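You operate a simulated robot arm through the tools that you are given. There is no shell and no other tool. Be economical: measure what you need, move in short steps, check, and stop when the job is done.

You are at the controls of a simulated two-armed robot. One attempt, no reset.

Task
Take the lid off the green tub and lay it down on the top of the printer cubby.

The check looks at the end state, three seconds after you hand in, the way a careful person would. Anything else that was tipped, shoved, dropped, spilled or broken makes it a failure. Lids that push on must go on centred and level and be pressed home; caps that screw on are set level and turned clockwise until they are tight.

Robot
Two 6-joint arms with two-finger parallel grippers on one trunk, on a base that drives. Base frame: it is fixed to the floor where the robot stands at the start and does not move with it; the origin is under the middle of the robot, x ahead of it, y to its left, z up; the surface under the hand at the start is at about z = 890. Readings come in mm, rad, newtons and seconds.
The left shoulder is at the start at [80, 216, 1571], the right one opposite. With the tool pointing down near the work surface each hand reaches from about 100 to 720 mm from the robot's upright axis, wherever it stands, measured 20 degrees to its own side. Places, roughly: green tub (7x7x8 cm) [600, 0, 900]. Payload 3.43 kg a hand.
The tool frame of a hand sits at the grasp point between the pads (the TCP): z along the fingers, y along the line on which they close. The tips reach 30 mm beyond it. The gripper opens to 94 mm. The fingers are 28 mm wide and 10 mm thick; the gripper's body (50 by 96 mm) begins 55 mm behind the TCP.
Orientation is that of the tool frame in the base frame, as a unit quaternion [x, y, z, w]. With the fingers straight down and closing along the base's y, the tool's x points along the base's -x, its y along +y and its z along -z.

Tools
- The arms move only by the tool step_arm. It takes "left_rows", "right_rows" or both (then of equal length, played together; a hand with none holds still); each is a list of rows, each a list of 7 numbers: the turn, a rotation vector about the tool's x, y, z in rad, then the shift along the tool's x, y, z in mm, then the opening, from 0 (shut) to 1 (fully open). In form: [[ax, ay, az, x, y, z, hand], ...]. A call has 1 to 10 rows; each row shifts and turns the commanded pose from where the row before left it, along the tool's axes as they then stand. Rows are played at 5 a second. More than 50 mm and 0.15 rad between two rows, or a gripper value outside its range, and nothing of the call is played. Where a pose cannot be reached the arm comes as near as it can. A force on the tool above 40 N (or 10 N above the force at the start of the call, whichever is more), or a blocked arm, ends the call early, and 0.2 s more pass. The fingers move at their own pace (about 72 mm/s each) and stop on an object; they squeeze with about 24 N. The grip force told is the motor's: it shows also when the fingers shut on nothing. Time passes only in rows, and 0.2 s behind the last, so rows that do not move let the fingers close. The reply holds the time, the measured pose of the TCP, the force on the tool along the base axes, the opening and the grip force, in the units named above and with some noise, with the torque about the TCP (base axes, N m) and any sound that the robot's microphone picked up.
- Cameras (640 x 400 px; columns grow to the right, rows downward): "scene" is now at [93.5, 25.3, 1715.3]; the picture's right is [0.36, -0.93, 0.00], its down [-0.80, -0.31, -0.51] and it looks along [0.47, 0.18, -0.86] (base axes); focal length 250 px, centre (320, 200). "left" rides on the left gripper at [76, -14, -102] in its tool frame; the picture's right is [0.18, 0.98, 0.00], its down [-0.75, 0.14, -0.64] and it looks along [-0.63, 0.12, 0.77] (tool axes); focal length 243 px, centre (320, 200). "right" rides on the right gripper at [76, 14, -103] in its tool frame; the picture's right is [-0.18, 0.98, 0.00], its down [-0.75, -0.14, -0.64] and it looks along [-0.63, -0.12, 0.77] (tool axes); focal length 243 px, centre (320, 200). There is no depth. A picture from a camera that has moved, and an enlarged one, comes with that camera's place and axes in the base frame and with its lens.
- grab_frame(camera): a new picture of that camera. No time passes.
- move_column(by): slides the trunk up (or, below 0, down) by that many mm; the arms and the scene camera ride with it, the base frame stays. It gives what a move gives, with no picture.
- drive_base(legs): drives the robot by 1 to 6 legs, each [ahead, left, turn to the left] in mm, mm and rad, along the robot's own axes; the way and the turn of a leg run together, so that a leg with both is an arc; at most 1500 mm and 3.142 rad a leg. The arms and the cameras ride along, it lands a little off, and it stops where it bumps. It gives what a move gives.
- turn_head(pan, tilt): turns the head with the scene camera to pan (to the left, within 1.501 rad either way) and tilt (down, from -0.506 to 1.204), counted from straight ahead of the robot. It gives what a move gives.
- inspect(camera, box): a new picture of the part [left, top, right, bottom] of that camera's present view, enlarged. No time passes.
- finish_job(): hands the job in; it is judged then, once.

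Go step by step. Nothing tells you exact positions but the pictures and the camera data: compare them with the known pose of the tool, close in by small moves and look again before you grip or let go. The budget is 120 turns and 100 pictures, counting those below and the enlarged ones. Unless the task says otherwise, let go and move clear before handing in, and close with one line.

The tools are called after "Request:" as name(argument=value, ...) on one line, values as JSON. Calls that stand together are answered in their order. step_arm: Moves the arms, as the interface text tells. Its arguments: {"type":"object","properties":{"left_rows":{"type":"array","items":{"type":"array","items":{"type":"number"}}},"right_rows":{"type":"array","items":{"type":"array","items":{"type":"number"}}}},"required":[]} The other tools are called the same way: move_column (by) slides the trunk up or down; drive_base (legs) drives the base; turn_head (pan, tilt) turns the head that bears the scene camera; grab_frame (camera) takes a picture; inspect (camera, box) takes an enlarged picture of a part of a camera's view; finish_job () hands the job in.

At the start:

```text
time_s: 0.0
left_position: [391.4, 244.3, 1000.2]
left_tool_rot: [0.0, 1.0, 0.0, -0.001]
left_ft_force: [-0.3, 0.4, -1.0]
left_wrist_torque: [-0.06, -0.01, 0.0]
left_width: 94.1
left_grip_force: 0.0
right_position: [528.9, -105.1, 1000.0]
right_tool_rot: [0.0, 1.0, 0.0, 0.0]
right_ft_force: [-0.1, -0.5, -0.4]
right_wrist_torque: [-0.03, -0.03, 0.02]
right_width: 93.9
right_grip_force: 0.1
trunk travel left (down, up): [-801.0, 39.0]
robot x, y, heading: [0.6, 1.1, -0.0]
head pan, tilt: [0.365, 1.038]
```

scene: 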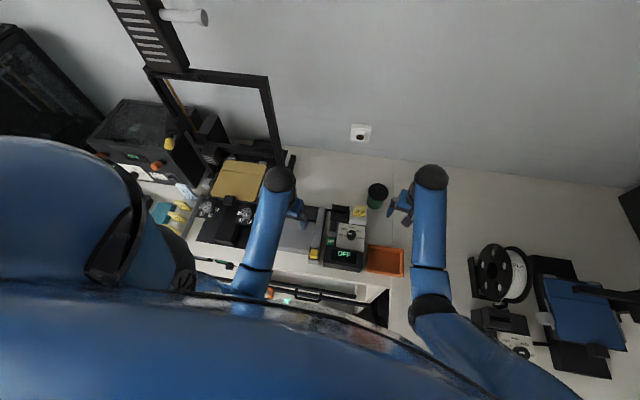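
right: 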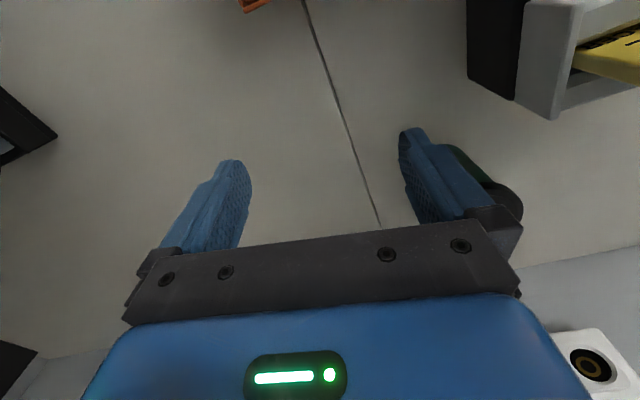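
left: 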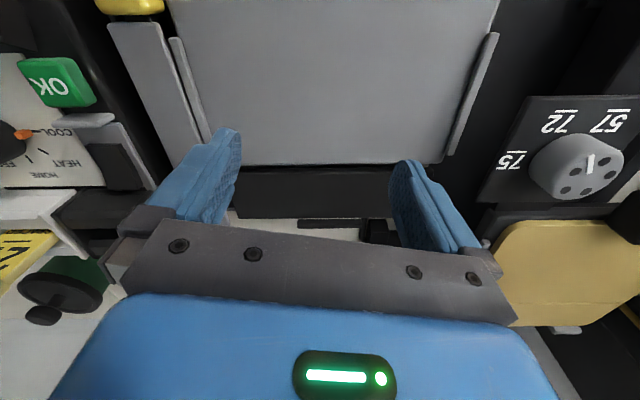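

I see the green tub with a dark lid near (377,195) in the scene view, between the hands. The printer cubby isn't obvious yet, so I'll take enlarged views.

Request:
inspect(camera="scene", box=[300, 160, 460, 280])

Request:
inspect(camera="scene", box=[60, 60, 300, 310])

Request:
inspect(camera="scene", box=[440, 160, 640, 390])

```text
3.33 times, centred on (380, 220) of scene
camera zoom: at [93.5, 25.3, 1715.3], right [0.36, -0.93, 0.0], down [-0.8, -0.31, -0.51], along [0.47, 0.18, -0.86], focal length 832 px, centre (120, 133)
```

zoom: 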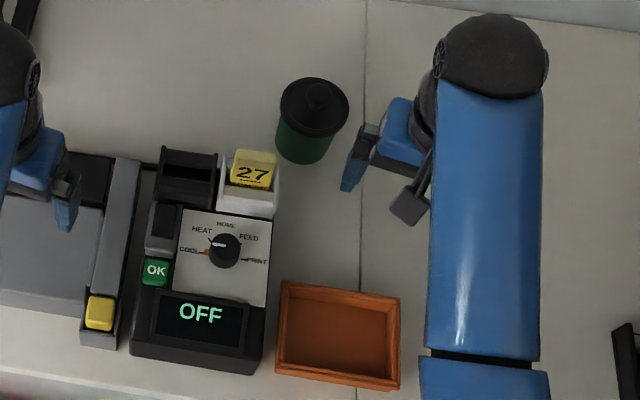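

```text
1.60 times, centred on (180, 185) of scene
camera zoom: at [93.5, 25.3, 1715.3], right [0.36, -0.93, 0.0], down [-0.8, -0.31, -0.51], along [0.47, 0.18, -0.86], focal length 399 px, centre (544, 224)
```

zoom: 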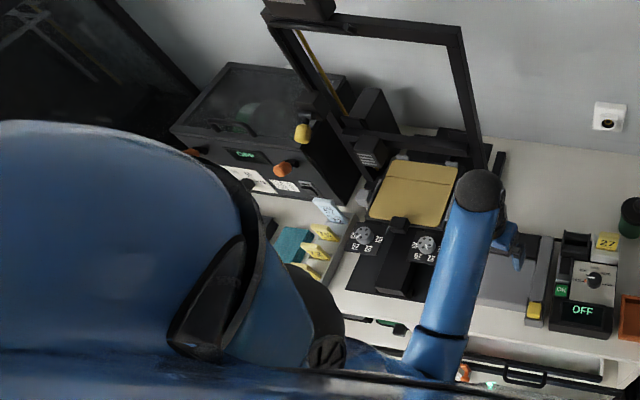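

```text
1.74 times, centred on (540, 275) of scene
camera zoom: at [93.5, 25.3, 1715.3], right [0.36, -0.93, 0.0], down [-0.8, -0.31, -0.51], along [0.47, 0.18, -0.86], focal length 434 px, centre (-63, 70)
```

zoom: 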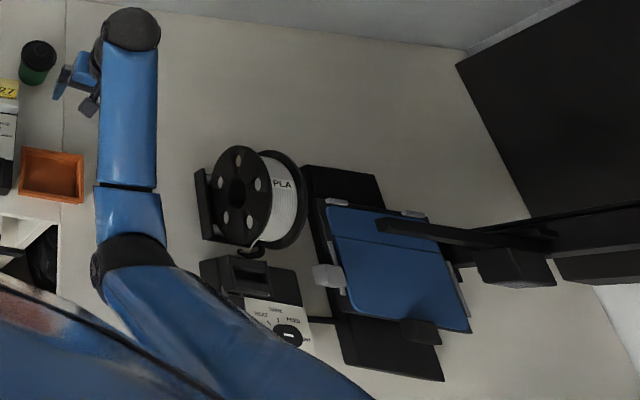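

The tub with its knobbed lid is clear, but the cubby isn't in view. I'll look around with the head.

Request:
turn_head(pan=-0.9, tilt=0.45)

Request:
grab_frame(camera="scene")

Request:
turn_head(pan=0.9, tilt=0.45)

Request:
grab_frame(camera="scene")

Request:
turn_head(pan=0.0, tilt=1.2)

Request:
grab_frame(camera="scene")

```text
time_s: 1.4
left_position: [391.0, 244.2, 999.7]
left_tool_rot: [-0.001, 1.0, 0.0, 0.0]
left_ft_force: [0.4, 0.1, -1.1]
left_wrist_torque: [-0.03, -0.01, 0.0]
left_width: 94.0
left_grip_force: 0.1
right_position: [529.3, -104.4, 999.3]
right_tool_rot: [0.0, 1.0, 0.0, 0.0]
right_ft_force: [0.1, 0.1, -0.2]
right_wrist_torque: [0.02, 0.0, 0.05]
right_width: 94.0
right_grip_force: 0.0
trunk travel left (down, up): [-801.0, 39.0]
robot x, y, heading: [-0.7, 0.1, -0.006]
head pan, tilt: [-0.901, 0.45]
```

```text
93 pictures are left
camera scene: at [88.0, -70.7, 1763.4], right [-0.78, -0.62, 0.0], down [-0.27, 0.34, -0.9], along [0.56, -0.71, -0.44], focal length 250 px, centre (320, 200)
```

scene: 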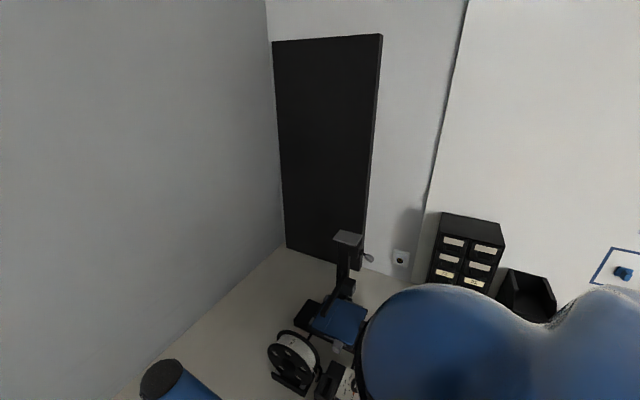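

```text
time_s: 3.2
left_position: [390.9, 244.1, 998.7]
left_tool_rot: [0.0, 1.0, 0.0, -0.001]
left_ft_force: [-0.6, 0.1, -0.1]
left_wrist_torque: [0.0, -0.03, 0.02]
left_width: 93.8
left_grip_force: 0.0
right_position: [529.5, -105.2, 999.4]
right_tool_rot: [0.0, 1.0, -0.001, 0.0]
right_ft_force: [-0.9, 0.4, -0.1]
right_wrist_torque: [0.0, -0.02, -0.01]
right_width: 93.9
right_grip_force: 0.2
trunk travel left (down, up): [-801.0, 39.0]
robot x, y, heading: [5.9, 0.3, 0.0]
head pan, tilt: [0.901, 0.45]
```

```text
92 pictures are left
camera scene: at [88.0, 73.4, 1763.5], right [0.78, -0.62, 0.0], down [-0.27, -0.34, -0.9], along [0.56, 0.71, -0.44], focal length 250 px, centre (320, 200)
```

scene: 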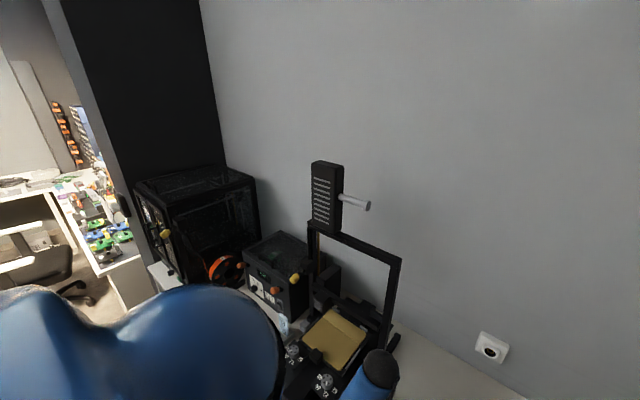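

```text
time_s: 4.4
left_position: [391.0, 243.4, 1000.6]
left_tool_rot: [0.001, 1.0, 0.0, 0.001]
left_ft_force: [-0.4, 0.6, 1.1]
left_wrist_torque: [0.02, 0.03, -0.01]
left_width: 94.0
left_grip_force: 0.1
right_position: [529.3, -104.6, 999.8]
right_tool_rot: [0.0, 1.0, 0.0, 0.0]
right_ft_force: [-0.6, 0.4, -0.5]
right_wrist_torque: [0.01, 0.0, 0.0]
right_width: 94.2
right_grip_force: 0.1
trunk travel left (down, up): [-801.0, 39.0]
robot x, y, heading: [2.2, -0.5, 0.004]
head pan, tilt: [0.0, 1.201]
```

```text
91 pictures are left
camera scene: at [86.7, 1.3, 1705.3], right [0.0, -1.0, 0.0], down [-0.93, 0.0, -0.36], along [0.36, 0.0, -0.93], focal length 250 px, centre (320, 200)
```

scene: 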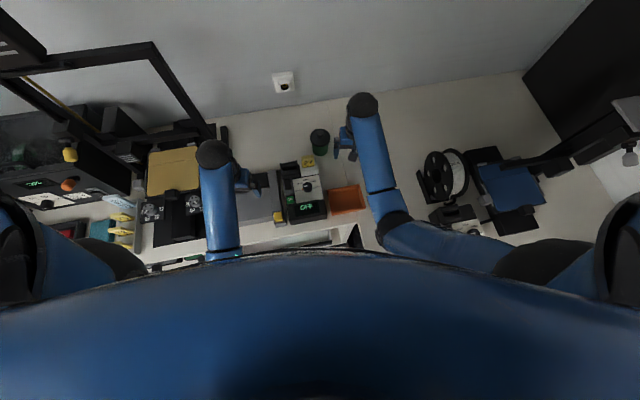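

There's a drawer cabinet and an open black bin to the right. I'll look farther to both sides and at what is under the bench.

Request:
turn_head(pan=-1.5, tilt=0.5)

Request:
grab_frame(camera="scene")

Request:
turn_head(pan=1.5, tilt=0.5)

Request:
grab_frame(camera="scene")

Request:
turn_head(pan=0.0, tilt=0.3)

Request:
grab_frame(camera="scene")

```text
time_s: 6.0
left_position: [390.8, 243.4, 998.4]
left_tool_rot: [0.001, 1.0, 0.0, 0.0]
left_ft_force: [-0.8, -0.7, 0.7]
left_wrist_torque: [0.02, -0.01, 0.0]
left_width: 93.8
left_grip_force: 0.0
right_position: [529.0, -106.5, 999.6]
right_tool_rot: [0.0, 1.0, 0.0, 0.0]
right_ft_force: [-0.6, -1.0, -0.3]
right_wrist_torque: [0.0, 0.01, 0.01]
right_width: 94.2
right_grip_force: 0.0
trunk travel left (down, up): [-801.0, 39.0]
robot x, y, heading: [2.5, 1.3, -0.001]
head pan, tilt: [-1.499, 0.499]
```

```text
90 pictures are left
camera scene: at [37.4, -89.4, 1759.0], right [-1.0, -0.07, 0.0], down [-0.03, 0.48, -0.88], along [0.06, -0.88, -0.48], focal length 250 px, centre (320, 200)
```

scene: 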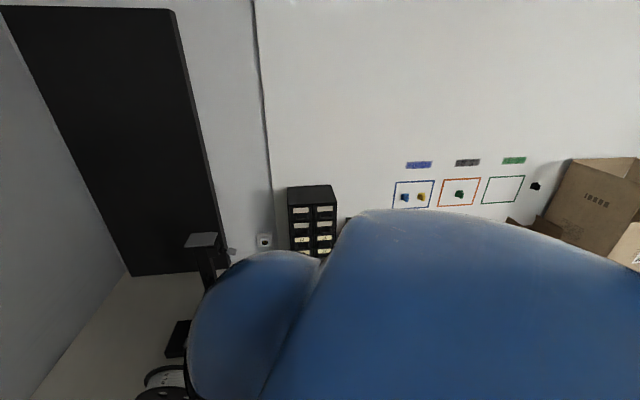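

```text
time_s: 8.6
left_position: [390.9, 244.1, 999.7]
left_tool_rot: [0.0, 1.0, 0.0, 0.0]
left_ft_force: [-0.3, 0.3, -0.6]
left_wrist_torque: [0.02, 0.0, -0.02]
left_width: 94.2
left_grip_force: 0.1
right_position: [529.0, -105.1, 999.3]
right_tool_rot: [0.0, 1.0, 0.0, 0.001]
right_ft_force: [-0.2, -0.1, -0.7]
right_wrist_torque: [0.03, 0.01, -0.02]
right_width: 93.9
right_grip_force: 0.1
trunk travel left (down, up): [-801.0, 39.0]
robot x, y, heading: [-1.1, -1.9, -0.002]
head pan, tilt: [1.499, 0.499]
```

```text
89 pictures are left
camera scene: at [37.4, 92.1, 1759.0], right [1.0, -0.07, 0.0], down [-0.03, -0.48, -0.88], along [0.06, 0.88, -0.48], focal length 250 px, centre (320, 200)
```

scene: 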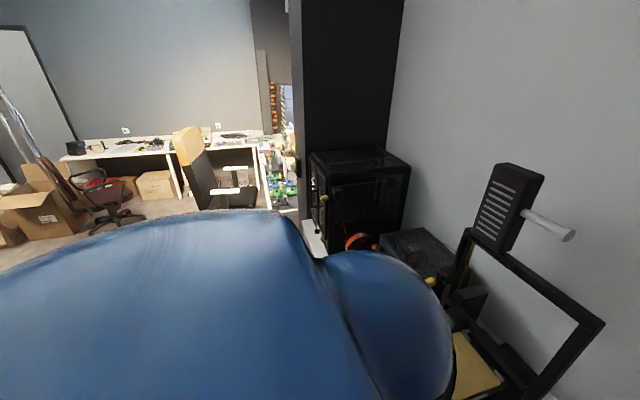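

```text
time_s: 10.2
left_position: [390.2, 244.9, 999.9]
left_tool_rot: [-0.001, 1.0, 0.0, 0.0]
left_ft_force: [-0.1, 0.2, 0.1]
left_wrist_torque: [0.02, -0.01, -0.03]
left_width: 94.1
left_grip_force: 0.1
right_position: [529.9, -106.2, 1000.2]
right_tool_rot: [0.0, 1.0, 0.0, 0.001]
right_ft_force: [0.5, 0.0, 0.2]
right_wrist_torque: [-0.02, -0.01, 0.01]
right_width: 93.9
right_grip_force: 0.0
trunk travel left (down, up): [-801.0, 39.0]
robot x, y, heading: [-2.7, 1.2, -0.004]
head pan, tilt: [0.0, 0.3]
```

```text
88 pictures are left
camera scene: at [124.2, 1.4, 1777.4], right [0.0, -1.0, 0.0], down [-0.3, 0.0, -0.96], along [0.96, 0.0, -0.3], focal length 250 px, centre (320, 200)
```

scene: 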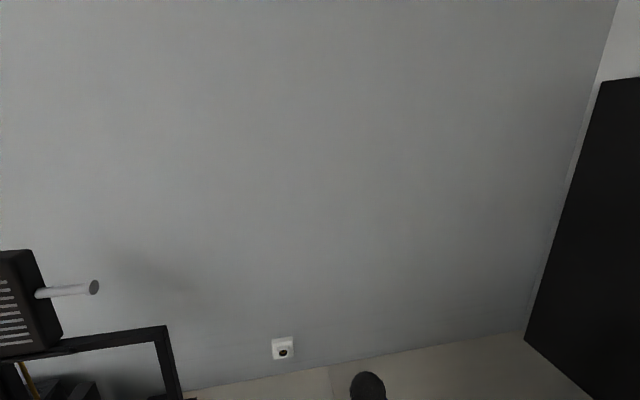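

No cubby is obvious yet, so I'll inspect the left side closely (glass enclosure, dark boxes) and look down at the bench front.

Request:
turn_head(pan=0.95, tilt=0.75)

Request:
inspect(camera="scene", box=[80, 20, 480, 270])

Request:
inspect(camera="right", box=[440, 0, 640, 125])

Request:
grab_frame(camera="left")

```text
time_s: 11.5
left_position: [390.9, 244.2, 999.9]
left_tool_rot: [0.0, 1.0, 0.001, 0.0]
left_ft_force: [-0.8, 0.6, 0.3]
left_wrist_torque: [0.01, 0.01, -0.01]
left_width: 94.0
left_grip_force: 0.1
right_position: [529.8, -105.6, 999.8]
right_tool_rot: [0.0, 1.0, 0.0, -0.001]
right_ft_force: [0.3, 0.2, 0.3]
right_wrist_torque: [-0.02, 0.0, 0.0]
right_width: 94.0
right_grip_force: 0.0
trunk travel left (down, up): [-801.0, 39.0]
robot x, y, heading: [1.2, -1.8, 0.001]
head pan, tilt: [0.949, 0.75]
```

```text
1.60 times, centred on (280, 145) of scene
camera zoom: at [79.1, 68.7, 1737.1], right [0.81, -0.58, 0.0], down [-0.4, -0.55, -0.73], along [0.43, 0.59, -0.68], focal length 399 px, centre (384, 288)
```

zoom: 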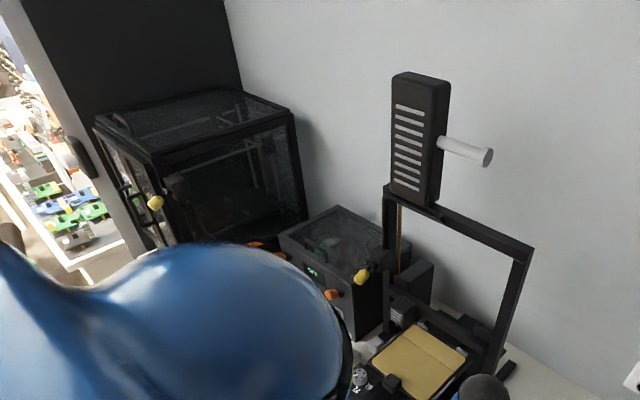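

```text
3.20 times, centred on (540, 62) of right
camera zoom: at [453.4, -91.9, 1102.2], right [0.18, 0.98, 0.0], down [0.75, -0.14, 0.64], along [0.63, -0.12, -0.77], focal length 776 px, centre (-384, 640)
```

zoom: 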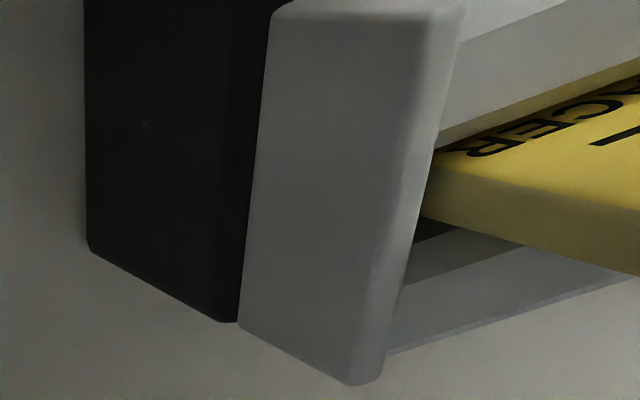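

```text
85 pictures are left
camera left: at [315.0, 230.4, 1102.0], right [-0.18, 0.98, 0.0], down [0.75, 0.14, 0.64], along [0.63, 0.12, -0.77], focal length 243 px, centre (320, 200)
```

left: 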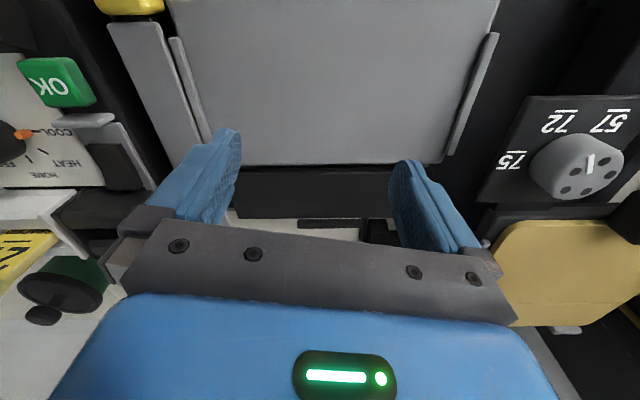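

Nothing is definite yet. I'll raise the trunk and back off straight to see the whole bench, including its front.

Request:
move_column(by=38)

Request:
drive_base(legs=[[-900, 0, 0]])

Request:
turn_head(pan=0.0, tilt=0.75)

Request:
grab_frame(camera="scene")

```text
time_s: 12.3
left_position: [390.3, 244.1, 1036.9]
left_tool_rot: [-0.001, 1.0, 0.0, 0.0]
left_ft_force: [0.6, 1.1, 0.3]
left_wrist_torque: [-0.02, -0.01, 0.04]
left_width: 94.1
left_grip_force: 0.1
right_position: [529.6, -106.1, 1036.6]
right_tool_rot: [0.0, 1.0, 0.0, -0.001]
right_ft_force: [0.1, 0.6, -0.5]
right_wrist_torque: [0.04, -0.03, 0.01]
right_width: 94.0
right_grip_force: 0.0
trunk travel left (down, up): [-839.0, 1.0]
robot x, y, heading: [-1.8, 1.8, -0.0]
head pan, tilt: [0.949, 0.75]
```

```text
time_s: 15.9
left_position: [-298.1, 238.6, 1034.7]
left_tool_rot: [0.011, 1.0, -0.001, -0.002]
left_ft_force: [0.4, -0.3, -0.5]
left_wrist_torque: [-0.02, 0.04, 0.03]
left_width: 94.3
left_grip_force: 0.1
right_position: [-166.7, -115.2, 1035.8]
right_tool_rot: [0.011, 1.0, -0.003, -0.003]
right_ft_force: [1.6, 0.8, -1.2]
right_wrist_torque: [-0.06, 0.04, 0.01]
right_width: 93.9
right_grip_force: 0.1
trunk travel left (down, up): [-839.0, 1.0]
robot x, y, heading: [-700.3, -2.0, -0.024]
head pan, tilt: [0.949, 0.75]
stopped in leg 1: the robot was blocked; the commanded pose is now the measured one
```

```text
time_s: 17.1
left_position: [-302.9, 233.6, 1036.5]
left_tool_rot: [0.013, 1.0, 0.0, -0.001]
left_ft_force: [0.3, 0.0, 0.3]
left_wrist_torque: [-0.02, 0.01, 0.02]
left_width: 93.7
left_grip_force: 0.1
right_position: [-172.3, -120.1, 1037.3]
right_tool_rot: [0.012, 1.0, 0.0, -0.001]
right_ft_force: [0.3, 0.1, -1.1]
right_wrist_torque: [0.02, 0.0, 0.0]
right_width: 94.2
right_grip_force: 0.1
trunk travel left (down, up): [-839.0, 1.0]
robot x, y, heading: [-697.6, -0.2, -0.024]
head pan, tilt: [0.0, 0.75]
```

```text
84 pictures are left
camera scene: at [-584.5, -2.7, 1774.8], right [-0.02, -1.0, 0.0], down [-0.68, 0.02, -0.73], along [0.73, -0.02, -0.68], focal length 250 px, centre (320, 200)
```

scene: 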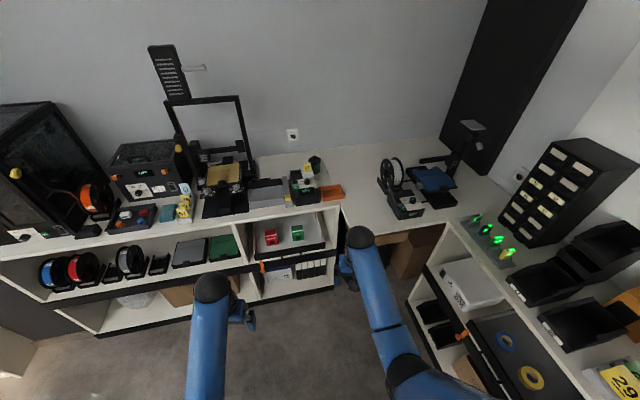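

Now I see the shelved bench. I'll enlarge its parts to find the cubby.

Request:
inspect(camera="scene", box=[0, 90, 200, 340])

Request:
inspect(camera="scene", box=[180, 130, 360, 310])

Request:
inspect(camera="scene", box=[360, 110, 640, 400])

```text
1.60 times, centred on (100, 215) of scene
camera zoom: at [-584.5, -2.7, 1774.8], right [-0.02, -1.0, 0.0], down [-0.68, 0.02, -0.73], along [0.73, -0.02, -0.68], focal length 399 px, centre (672, 176)
```

zoom: 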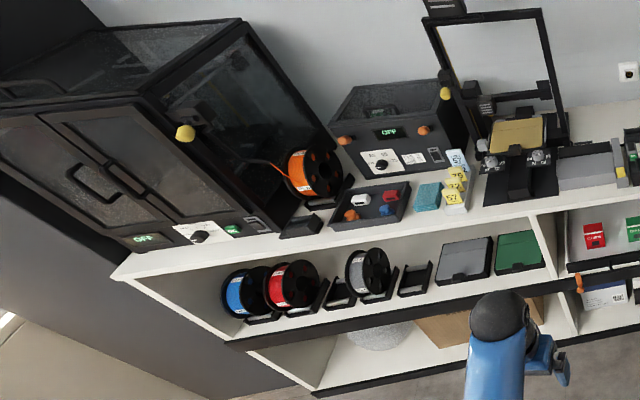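

```text
2.22 times, centred on (270, 220) of scene
camera zoom: at [-584.5, -2.7, 1774.8], right [-0.02, -1.0, 0.0], down [-0.68, 0.02, -0.73], along [0.73, -0.02, -0.68], focal length 554 px, centre (431, 156)
```

zoom: 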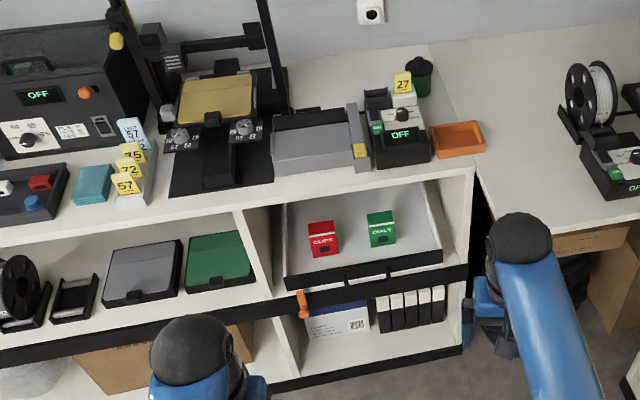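

```text
1.38 times, centred on (500, 255) of scene
camera zoom: at [-584.5, -2.7, 1774.8], right [-0.02, -1.0, 0.0], down [-0.68, 0.02, -0.73], along [0.73, -0.02, -0.68], focal length 344 px, centre (72, 124)
```

zoom: 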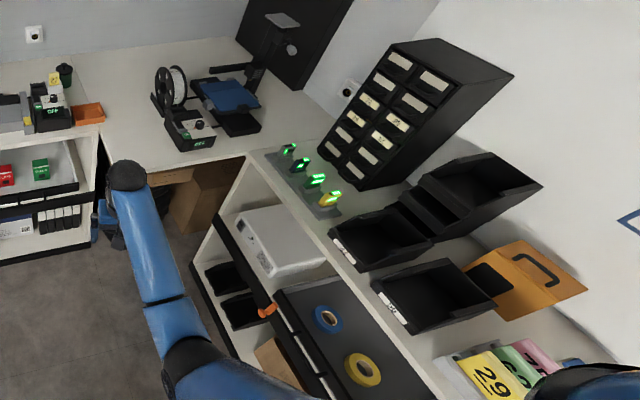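

The left shelved unit carries printers on top; the right unit has a white box inside. I'll check that box and the rest of the room to be sure which one is the "printer cubby".

Request:
inspect(camera="scene", box=[420, 240, 540, 340])

Request:
turn_head(pan=-0.9, tilt=0.7)

Request:
grab_frame(camera="scene")

Request:
turn_head(pan=1.3, tilt=0.4)

Request:
grab_frame(camera="scene")

```text
4.00 times, centred on (480, 290) of scene
camera zoom: at [-584.5, -2.7, 1774.8], right [-0.02, -1.0, 0.0], down [-0.68, 0.02, -0.73], along [0.73, -0.02, -0.68], focal length 998 px, centre (-320, -160)
```

zoom: 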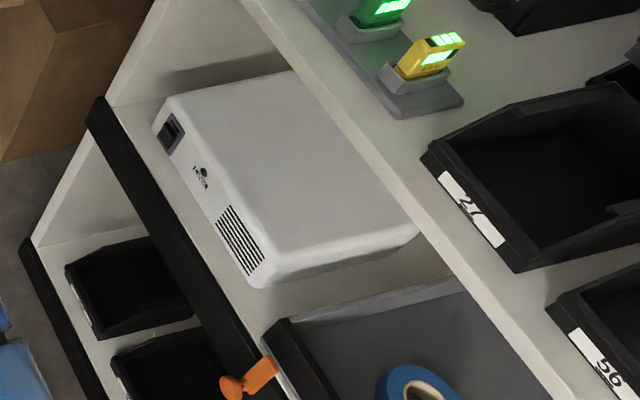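

```text
time_s: 18.3
left_position: [-305.1, 233.4, 1038.8]
left_tool_rot: [0.012, 1.0, 0.0, 0.0]
left_ft_force: [-0.5, -0.2, -0.3]
left_wrist_torque: [-0.04, 0.0, 0.0]
left_width: 93.9
left_grip_force: 0.1
right_position: [-173.7, -119.7, 1037.4]
right_tool_rot: [0.011, 1.0, 0.0, 0.0]
right_ft_force: [0.3, 0.1, 0.4]
right_wrist_torque: [0.01, 0.0, 0.02]
right_width: 94.1
right_grip_force: 0.1
trunk travel left (down, up): [-839.0, 1.0]
robot x, y, heading: [-698.5, -1.9, -0.021]
head pan, tilt: [-0.901, 0.7]
```

```text
79 pictures are left
camera scene: at [-619.0, -68.8, 1779.3], right [-0.8, -0.6, 0.0], down [-0.39, 0.51, -0.76], along [0.46, -0.61, -0.64], focal length 250 px, centre (320, 200)
```

scene: 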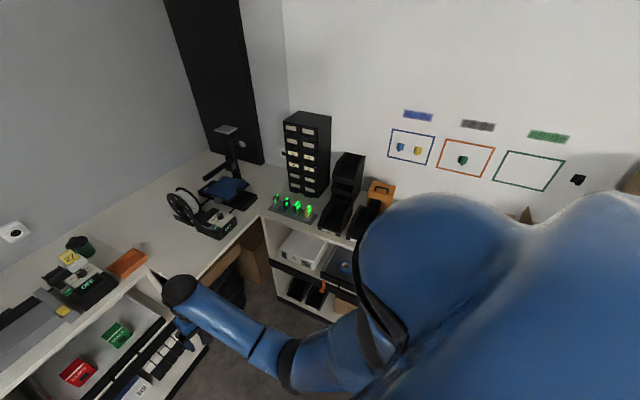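

```text
time_s: 20.4
left_position: [-305.4, 232.8, 1036.5]
left_tool_rot: [0.013, 1.0, 0.0, 0.0]
left_ft_force: [0.6, -0.3, -0.7]
left_wrist_torque: [0.01, 0.05, 0.03]
left_width: 93.8
left_grip_force: 0.1
right_position: [-174.0, -119.6, 1038.8]
right_tool_rot: [0.011, 1.0, 0.0, 0.0]
right_ft_force: [-0.6, 0.7, 0.4]
right_wrist_torque: [-0.05, -0.01, 0.03]
right_width: 94.2
right_grip_force: 0.0
trunk travel left (down, up): [-839.0, 1.0]
robot x, y, heading: [-702.1, -4.1, -0.025]
head pan, tilt: [1.3, 0.4]
```

```text
78 pictures are left
camera scene: at [-643.1, 87.9, 1806.1], right [0.96, -0.29, 0.0], down [-0.11, -0.37, -0.92], along [0.27, 0.88, -0.39], focal length 250 px, centre (320, 200)
```

scene: 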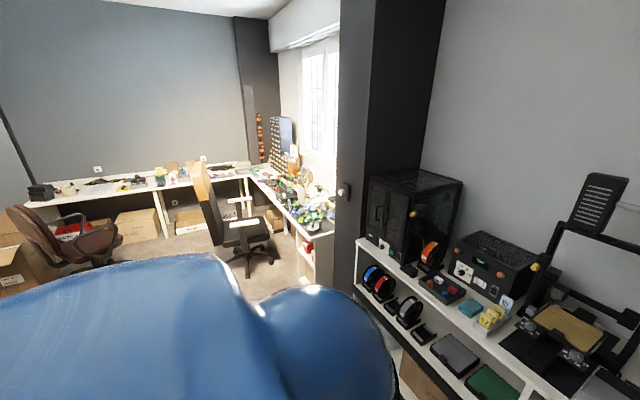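

The white box is a power unit, so I take the left shelved unit, which has the printers on top, as the printer cubby. Its top spans up to the seam at y≈-53, and there is free space on it behind the control box around (640, 100). I'll drive back in and look at the tub.

Request:
drive_base(legs=[[0, 0, 0.023], [690, 3, 0]])

Request:
turn_head(pan=0.15, tilt=0.95)

Request:
grab_frame(camera="scene")

Request:
inspect(camera="scene", box=[220, 130, 420, 255])

```text
time_s: 24.6
left_position: [390.9, 243.5, 1037.8]
left_tool_rot: [0.001, 1.0, 0.0, 0.001]
left_ft_force: [0.2, 0.4, 0.5]
left_wrist_torque: [0.0, 0.0, 0.02]
left_width: 94.1
left_grip_force: 0.0
right_position: [528.1, -105.9, 1038.4]
right_tool_rot: [0.001, 1.0, -0.001, 0.002]
right_ft_force: [-0.1, 0.0, 1.1]
right_wrist_torque: [-0.02, -0.01, 0.0]
right_width: 93.8
right_grip_force: 0.0
trunk travel left (down, up): [-839.0, 1.0]
robot x, y, heading: [-2.0, -1.1, 0.001]
head pan, tilt: [1.3, 0.4]
```

```text
time_s: 26.0
left_position: [390.3, 245.0, 1037.6]
left_tool_rot: [0.0, 1.0, 0.0, -0.001]
left_ft_force: [0.4, -0.1, 0.1]
left_wrist_torque: [-0.01, 0.01, -0.01]
left_width: 93.8
left_grip_force: 0.0
right_position: [530.2, -105.7, 1038.2]
right_tool_rot: [0.0, 1.0, -0.001, 0.001]
right_ft_force: [0.1, 0.1, -0.3]
right_wrist_torque: [-0.01, 0.01, -0.02]
right_width: 94.0
right_grip_force: 0.2
trunk travel left (down, up): [-839.0, 1.0]
robot x, y, heading: [0.5, 3.4, -0.003]
head pan, tilt: [0.15, 0.949]
```

```text
77 pictures are left
camera scene: at [102.2, 12.8, 1759.5], right [0.15, -0.99, 0.0], down [-0.8, -0.12, -0.58], along [0.58, 0.09, -0.81], focal length 250 px, centre (320, 200)
```

scene: 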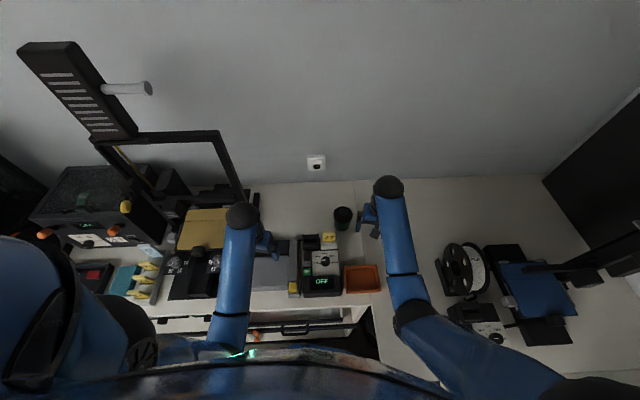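

```text
3.20 times, centred on (320, 192) of scene
camera zoom: at [102.2, 12.8, 1759.5], right [0.15, -0.99, 0.0], down [-0.8, -0.12, -0.58], along [0.58, 0.09, -0.81], focal length 798 px, centre (320, 224)
```

zoom: 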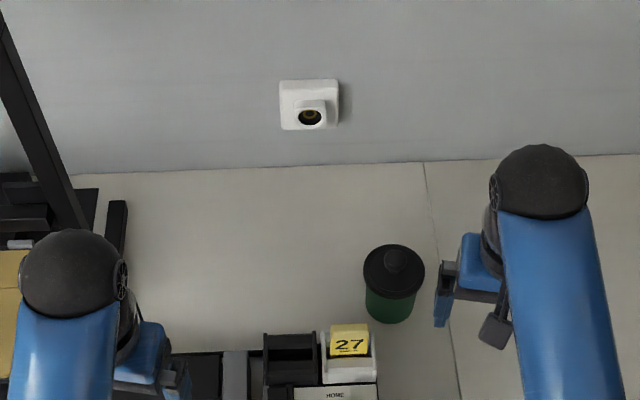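

The tub is at about (615, 3) with a lid about 75 mm wide and a knob on top. I'll bring the right hand in behind it at safe height to look with its wrist camera.

Request:
step_arm(right_rows=[[0, 0, 0, 20, 0, -20, 1], [0, 0, 0, 20, 35, -20, 1], [0, 0, 0, 20, 35, 0, 1], [0, 0, 0, 0, 35, 0, 1]])

Request:
grab_frame(camera="right")

```text
time_s: 27.0
left_position: [390.5, 244.2, 1036.9]
left_tool_rot: [0.002, 1.0, 0.0, 0.0]
left_ft_force: [-0.1, 0.0, 0.0]
left_wrist_torque: [0.02, -0.04, 0.02]
left_width: 94.1
left_grip_force: 0.1
right_position: [474.0, 2.0, 1068.8]
right_tool_rot: [0.002, 1.0, -0.001, 0.0]
right_ft_force: [0.2, 0.6, -0.1]
right_wrist_torque: [-0.02, -0.03, 0.01]
right_width: 94.1
right_grip_force: 0.0
right hand out of reach, approached as far as the arm can: row 2
trunk travel left (down, up): [-839.0, 1.0]
robot x, y, heading: [-1.4, 5.0, -0.0]
head pan, tilt: [0.15, 0.949]
```

```text
75 pictures are left
camera right: at [398.7, 16.1, 1170.7], right [0.19, 0.98, 0.0], down [0.75, -0.14, 0.64], along [0.63, -0.12, -0.77], focal length 243 px, centre (320, 200)
```

right: 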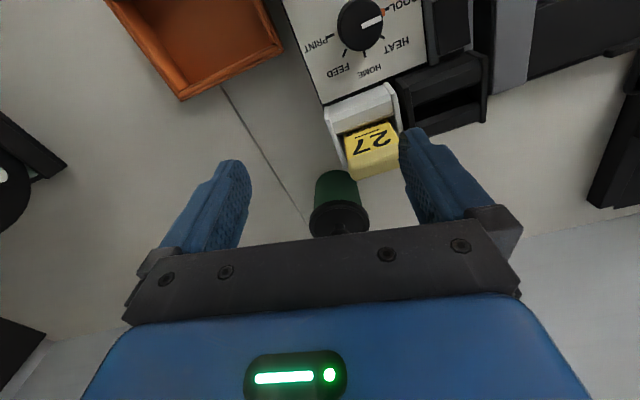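

Request:
inspect(camera="right", box=[270, 150, 410, 240])

Request:
inspect(camera="left", box=[0, 220, 160, 340])

```text
4.44 times, centred on (340, 195) of right
camera zoom: at [398.7, 16.1, 1170.7], right [0.19, 0.98, 0.0], down [0.75, -0.14, 0.64], along [0.63, -0.12, -0.77], focal length 1078 px, centre (231, 222)
```

zoom: 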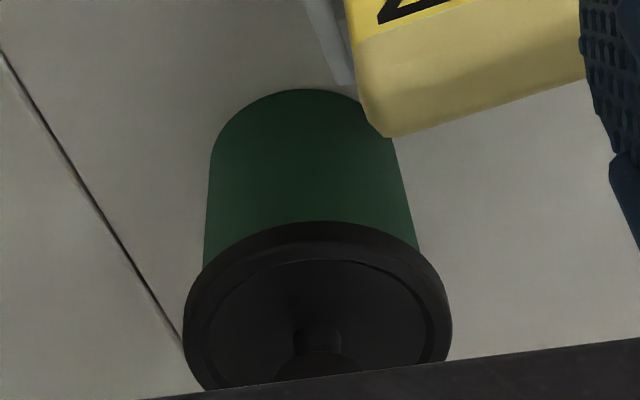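

```text
3.33 times, centred on (80, 280) of left
camera zoom: at [315.6, 231.1, 1139.7], right [-0.18, 0.98, 0.0], down [0.75, 0.14, 0.64], along [0.63, 0.12, -0.77], focal length 809 px, centre (1120, -67)
```

zoom: 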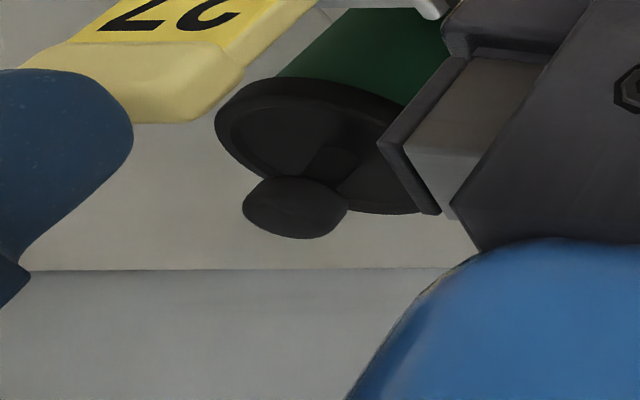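

The lid has a mushroom knob, with its head at about (612, 0, 986) by triangulation. I'll move the right hand above it at z≈1045 and check before descending.

Request:
step_arm(right_rows=[[0, 0, 0, -35, 0, 0, 1], [0, 0, 0, -35, 0, 0, 1], [0, 0, 0, -34, 0, 10, 1], [0, 0, 0, -34, -2, 14, 1], [0, 0, 0, 0, 0, 0, 1]])

Request:
grab_frame(camera="right")

Request:
inspect(camera="scene", box=[260, 150, 420, 250])

Request:
inspect(camera="left", box=[0, 200, 160, 320])

```text
time_s: 28.2
left_position: [391.7, 244.6, 1037.6]
left_tool_rot: [0.001, 1.0, 0.0, -0.001]
left_ft_force: [-0.5, 0.2, 1.3]
left_wrist_torque: [-0.04, -0.04, -0.01]
left_width: 94.2
left_grip_force: 0.0
right_position: [609.9, -1.2, 1042.6]
right_tool_rot: [0.0, 1.0, 0.0, 0.0]
right_ft_force: [-0.3, -0.5, 0.2]
right_wrist_torque: [-0.03, 0.0, 0.0]
right_width: 94.1
right_grip_force: 0.0
trunk travel left (down, up): [-839.0, 1.0]
robot x, y, heading: [-1.3, -0.7, -0.002]
head pan, tilt: [0.15, 0.949]
```

```text
72 pictures are left
camera right: at [534.4, 12.8, 1146.6], right [0.19, 0.98, 0.0], down [0.75, -0.14, 0.64], along [0.63, -0.12, -0.77], focal length 243 px, centre (320, 200)
```

right: 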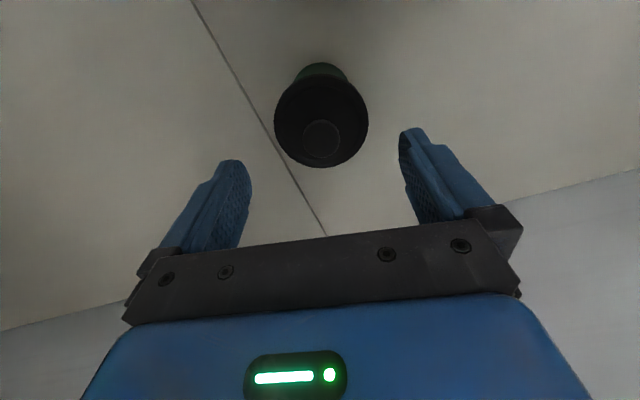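

```text
4.00 times, centred on (340, 200) of scene
camera zoom: at [103.0, 13.0, 1759.5], right [0.15, -0.99, 0.0], down [-0.8, -0.12, -0.58], along [0.58, 0.09, -0.81], focal length 998 px, centre (240, 200)
```

zoom: 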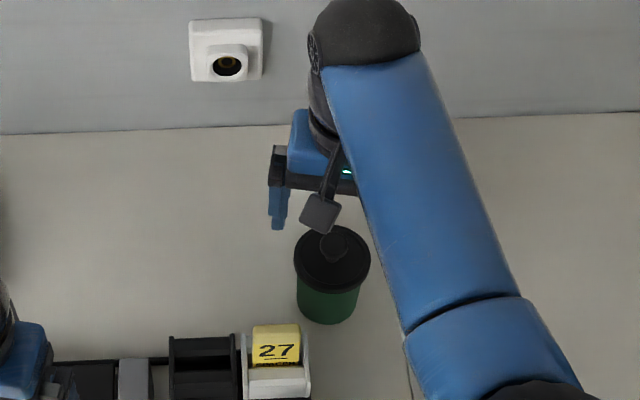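

```text
3.33 times, centred on (80, 260) of left
camera zoom: at [315.7, 230.6, 1139.9], right [-0.18, 0.98, 0.0], down [0.75, 0.14, 0.64], along [0.63, 0.12, -0.77], focal length 809 px, centre (1120, 0)
```

zoom: 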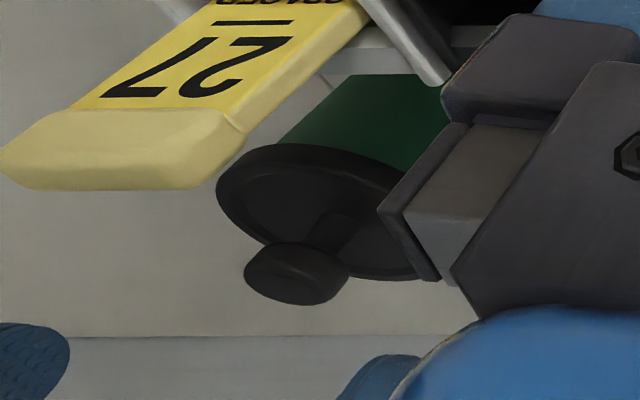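

The knob sits at about (610, 0, 987), right under the hand. I'll descend to z≈1005 and look before closing.

Request:
step_arm(right_rows=[[0, 0, 0, 0, 1, 15, 1], [0, 0, 0, 0, 0, 13, 1], [0, 0, 0, 0, 0, 9, 1], [0, 0, 0, 0, 0, 0, 1]])

Request:
grab_frame(camera="right")

Request:
inspect(camera="left", box=[0, 200, 160, 320])

```text
time_s: 29.2
left_position: [389.5, 244.6, 1038.6]
left_tool_rot: [0.001, 1.0, 0.0, 0.0]
left_ft_force: [0.4, 0.8, -0.5]
left_wrist_torque: [0.02, -0.02, -0.01]
left_width: 94.4
left_grip_force: 0.0
right_position: [611.1, 0.3, 1004.9]
right_tool_rot: [0.0, 1.0, 0.0, 0.0]
right_ft_force: [-0.6, 0.2, -1.1]
right_wrist_torque: [0.04, -0.02, -0.02]
right_width: 94.0
right_grip_force: 0.0
trunk travel left (down, up): [-839.0, 1.0]
robot x, y, heading: [2.0, 2.1, -0.002]
head pan, tilt: [0.15, 0.949]
```

```text
69 pictures are left
camera right: at [535.4, 13.6, 1108.8], right [0.19, 0.98, 0.0], down [0.75, -0.14, 0.64], along [0.63, -0.12, -0.77], focal length 243 px, centre (320, 200)
```

right: 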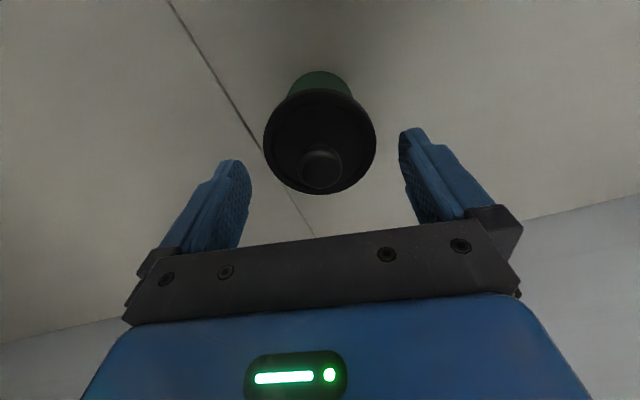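

```text
3.33 times, centred on (80, 260) of left
camera zoom: at [315.3, 230.4, 1140.0], right [-0.18, 0.98, 0.0], down [0.75, 0.14, 0.64], along [0.63, 0.12, -0.77], focal length 809 px, centre (1120, 0)
```

zoom: 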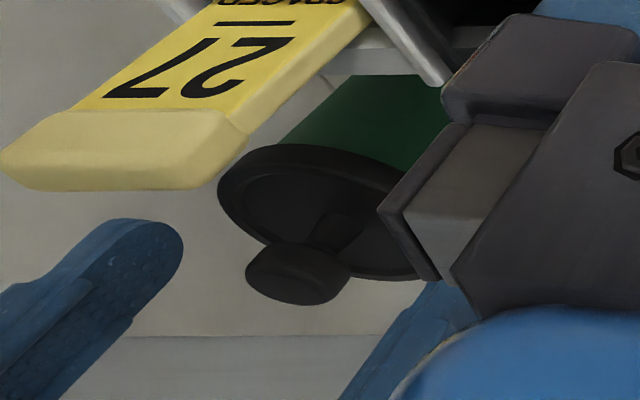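

The fingertips straddle the knob at the right height, so I'll close.

Request:
step_arm(right_rows=[[0, 0, 0, 0, 0, 0, 0.5], [0, 0, 0, 0, 0, 0, 0.2], [0, 0, 0, 0, 0, 0, 0], [0, 0, 0, 0, 0, 0, 0], [0, 0, 0, 0, 0, 0, 0]])

Request:
grab_frame(camera="right")

Request:
inspect(camera="left", box=[0, 200, 160, 320])

```text
time_s: 30.4
left_position: [391.8, 244.8, 1038.5]
left_tool_rot: [0.002, 1.0, 0.001, 0.0]
left_ft_force: [0.8, 0.0, 0.3]
left_wrist_torque: [-0.01, -0.01, 0.0]
left_width: 94.0
left_grip_force: 0.1
right_position: [612.3, 0.5, 1006.6]
right_tool_rot: [0.001, 1.0, 0.0, 0.0]
right_ft_force: [-0.2, -0.9, 0.6]
right_wrist_torque: [-0.02, -0.01, -0.01]
right_width: 23.0
right_grip_force: 24.3
trunk travel left (down, up): [-839.0, 1.0]
robot x, y, heading: [-1.8, 3.2, -0.003]
head pan, tilt: [0.15, 0.949]
```

```text
67 pictures are left
camera right: at [535.4, 13.7, 1108.9], right [0.19, 0.98, 0.0], down [0.75, -0.14, 0.64], along [0.63, -0.12, -0.77], focal length 243 px, centre (320, 200)
```

right: 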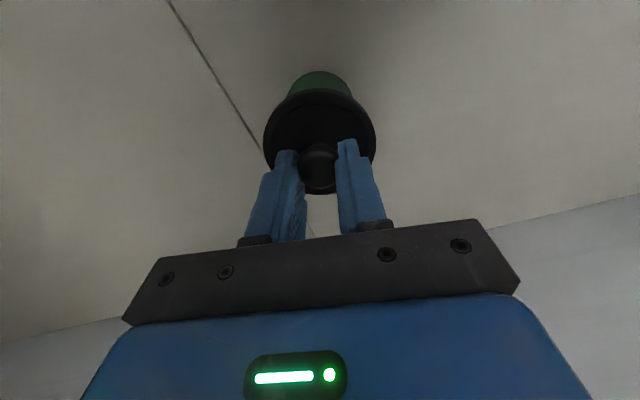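

```text
3.33 times, centred on (80, 260) of left
camera zoom: at [315.3, 230.5, 1140.0], right [-0.18, 0.98, 0.0], down [0.75, 0.14, 0.64], along [0.63, 0.12, -0.77], focal length 809 px, centre (1120, 0)
```

zoom: 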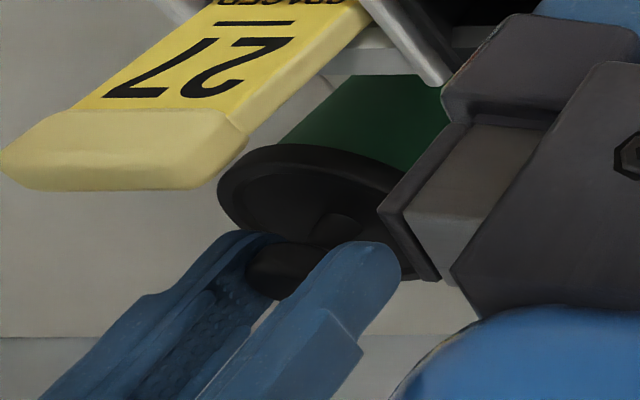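

The knob is gripped at 23 mm. I'll lift gently by a few mm and check whether the tub comes along.

Request:
step_arm(right_rows=[[0, 0, 0, 0, 0, -2, 0], [0, 0, 0, 0, 0, -2, 0], [0, 0, 0, 0, 0, -3, 0]])

Request:
inspect(camera="left", box=[0, 200, 160, 320])

Request:
inspect(camera="scene", box=[300, 180, 400, 240])

```text
time_s: 31.2
left_position: [391.3, 243.7, 1036.5]
left_tool_rot: [0.001, 1.0, 0.0, 0.0]
left_ft_force: [-0.8, -1.0, -0.5]
left_wrist_torque: [0.0, 0.03, -0.02]
left_width: 93.8
left_grip_force: 0.0
right_position: [612.1, 0.9, 1012.4]
right_tool_rot: [0.001, 1.0, 0.0, -0.001]
right_ft_force: [-0.8, 1.2, -2.1]
right_wrist_torque: [0.03, 0.0, -0.04]
right_width: 23.3
right_grip_force: 24.3
trunk travel left (down, up): [-839.0, 1.0]
robot x, y, heading: [1.8, -0.7, 0.003]
head pan, tilt: [0.15, 0.949]
```

```text
3.33 times, centred on (80, 260) of left
camera zoom: at [315.5, 230.5, 1139.9], right [-0.18, 0.98, 0.0], down [0.75, 0.14, 0.64], along [0.63, 0.12, -0.77], focal length 809 px, centre (1120, 0)
```

zoom: 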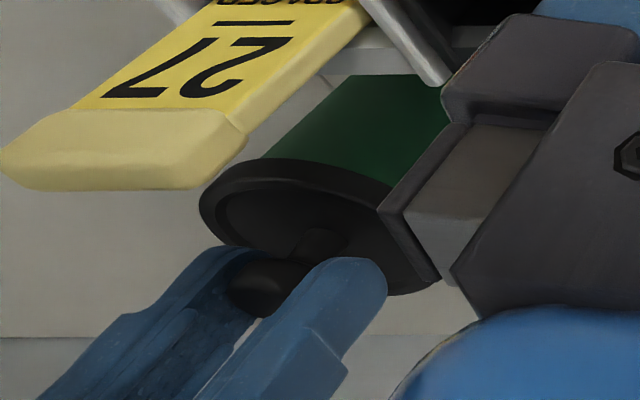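

```text
6.40 times, centred on (350, 210) of scene
camera zoom: at [102.8, 12.8, 1759.5], right [0.15, -0.99, 0.0], down [-0.8, -0.12, -0.58], along [0.58, 0.09, -0.81], focal length 1597 px, centre (128, 136)
```

zoom: 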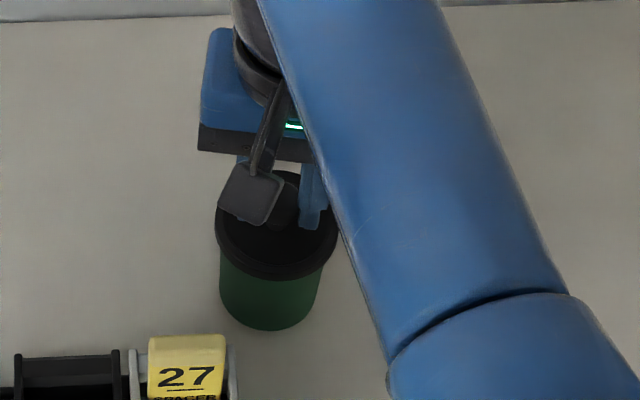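

It's unclear whether the tub came up too, as its silhouette also seems to have shifted. I'll check from the right camera and a tighter scene zoom.

Request:
inspect(camera="right", box=[240, 50, 400, 200])

Request:
inspect(camera="scene", box=[325, 205, 365, 240])

```text
2.67 times, centred on (320, 125) of right
camera zoom: at [535.4, 13.3, 1115.2], right [0.19, 0.98, 0.0], down [0.75, -0.14, 0.64], along [0.63, -0.12, -0.77], focal length 647 px, centre (320, 400)
```

zoom: 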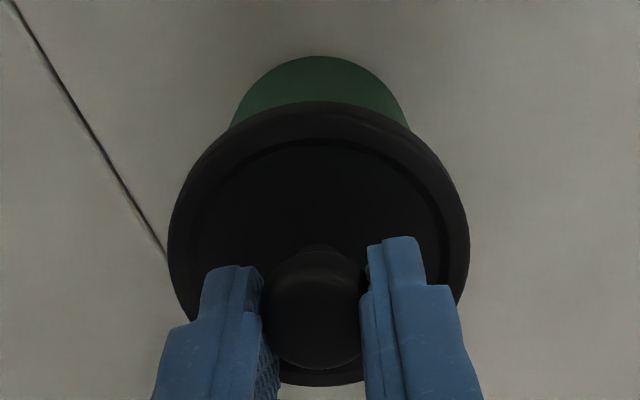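

```text
11.43 times, centred on (345, 222) of scene
camera zoom: at [102.8, 12.8, 1759.5], right [0.15, -0.99, 0.0], down [-0.8, -0.12, -0.58], along [0.58, 0.09, -0.81], focal length 2851 px, centre (34, -57)
```

zoom: 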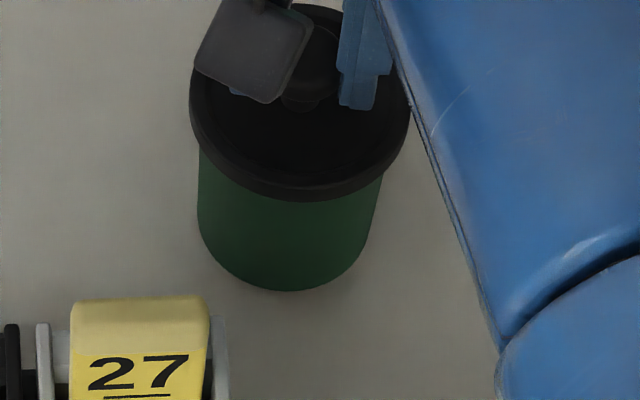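

The tub seems to rise with the lid. I'll lower it back down and compare views to confirm.

Request:
step_arm(right_rows=[[0, 0, 0, 0, 0, 3, 0], [0, 0, 0, 0, 0, 2, 0], [0, 0, 0, 0, 0, 2, 0]])

Request:
inspect(camera="scene", box=[325, 205, 365, 240])

Request:
inspect(camera="right", box=[240, 50, 400, 200])

```text
time_s: 32.0
left_position: [390.0, 243.0, 1038.1]
left_tool_rot: [0.001, 1.0, -0.001, 0.0]
left_ft_force: [-0.5, 0.1, 1.5]
left_wrist_torque: [-0.01, -0.01, 0.01]
left_width: 93.9
left_grip_force: 0.0
right_position: [612.6, -0.4, 1006.9]
right_tool_rot: [0.001, 1.0, 0.0, 0.002]
right_ft_force: [0.8, -0.1, 3.6]
right_wrist_torque: [0.01, 0.06, -0.02]
right_width: 23.2
right_grip_force: 23.7
trunk travel left (down, up): [-839.0, 1.0]
robot x, y, heading: [-4.4, -3.0, 0.003]
head pan, tilt: [0.15, 0.949]
```

```text
11.43 times, centred on (345, 222) of scene
camera zoom: at [101.2, 12.5, 1759.7], right [0.15, -0.99, 0.0], down [-0.8, -0.12, -0.58], along [0.58, 0.09, -0.81], focal length 2851 px, centre (34, -57)
```

zoom: 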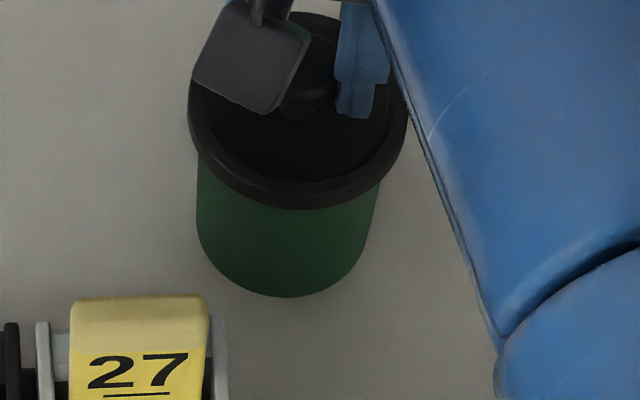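

```text
2.67 times, centred on (320, 125) of right
camera zoom: at [535.5, 13.3, 1108.8], right [0.19, 0.98, 0.0], down [0.75, -0.14, 0.64], along [0.63, -0.12, -0.76], focal length 647 px, centre (320, 400)
```

zoom: 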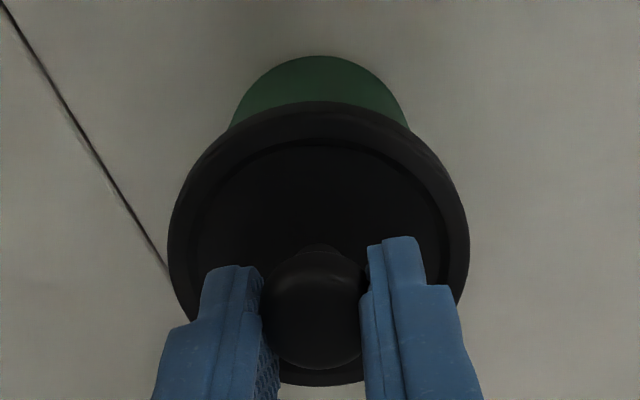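

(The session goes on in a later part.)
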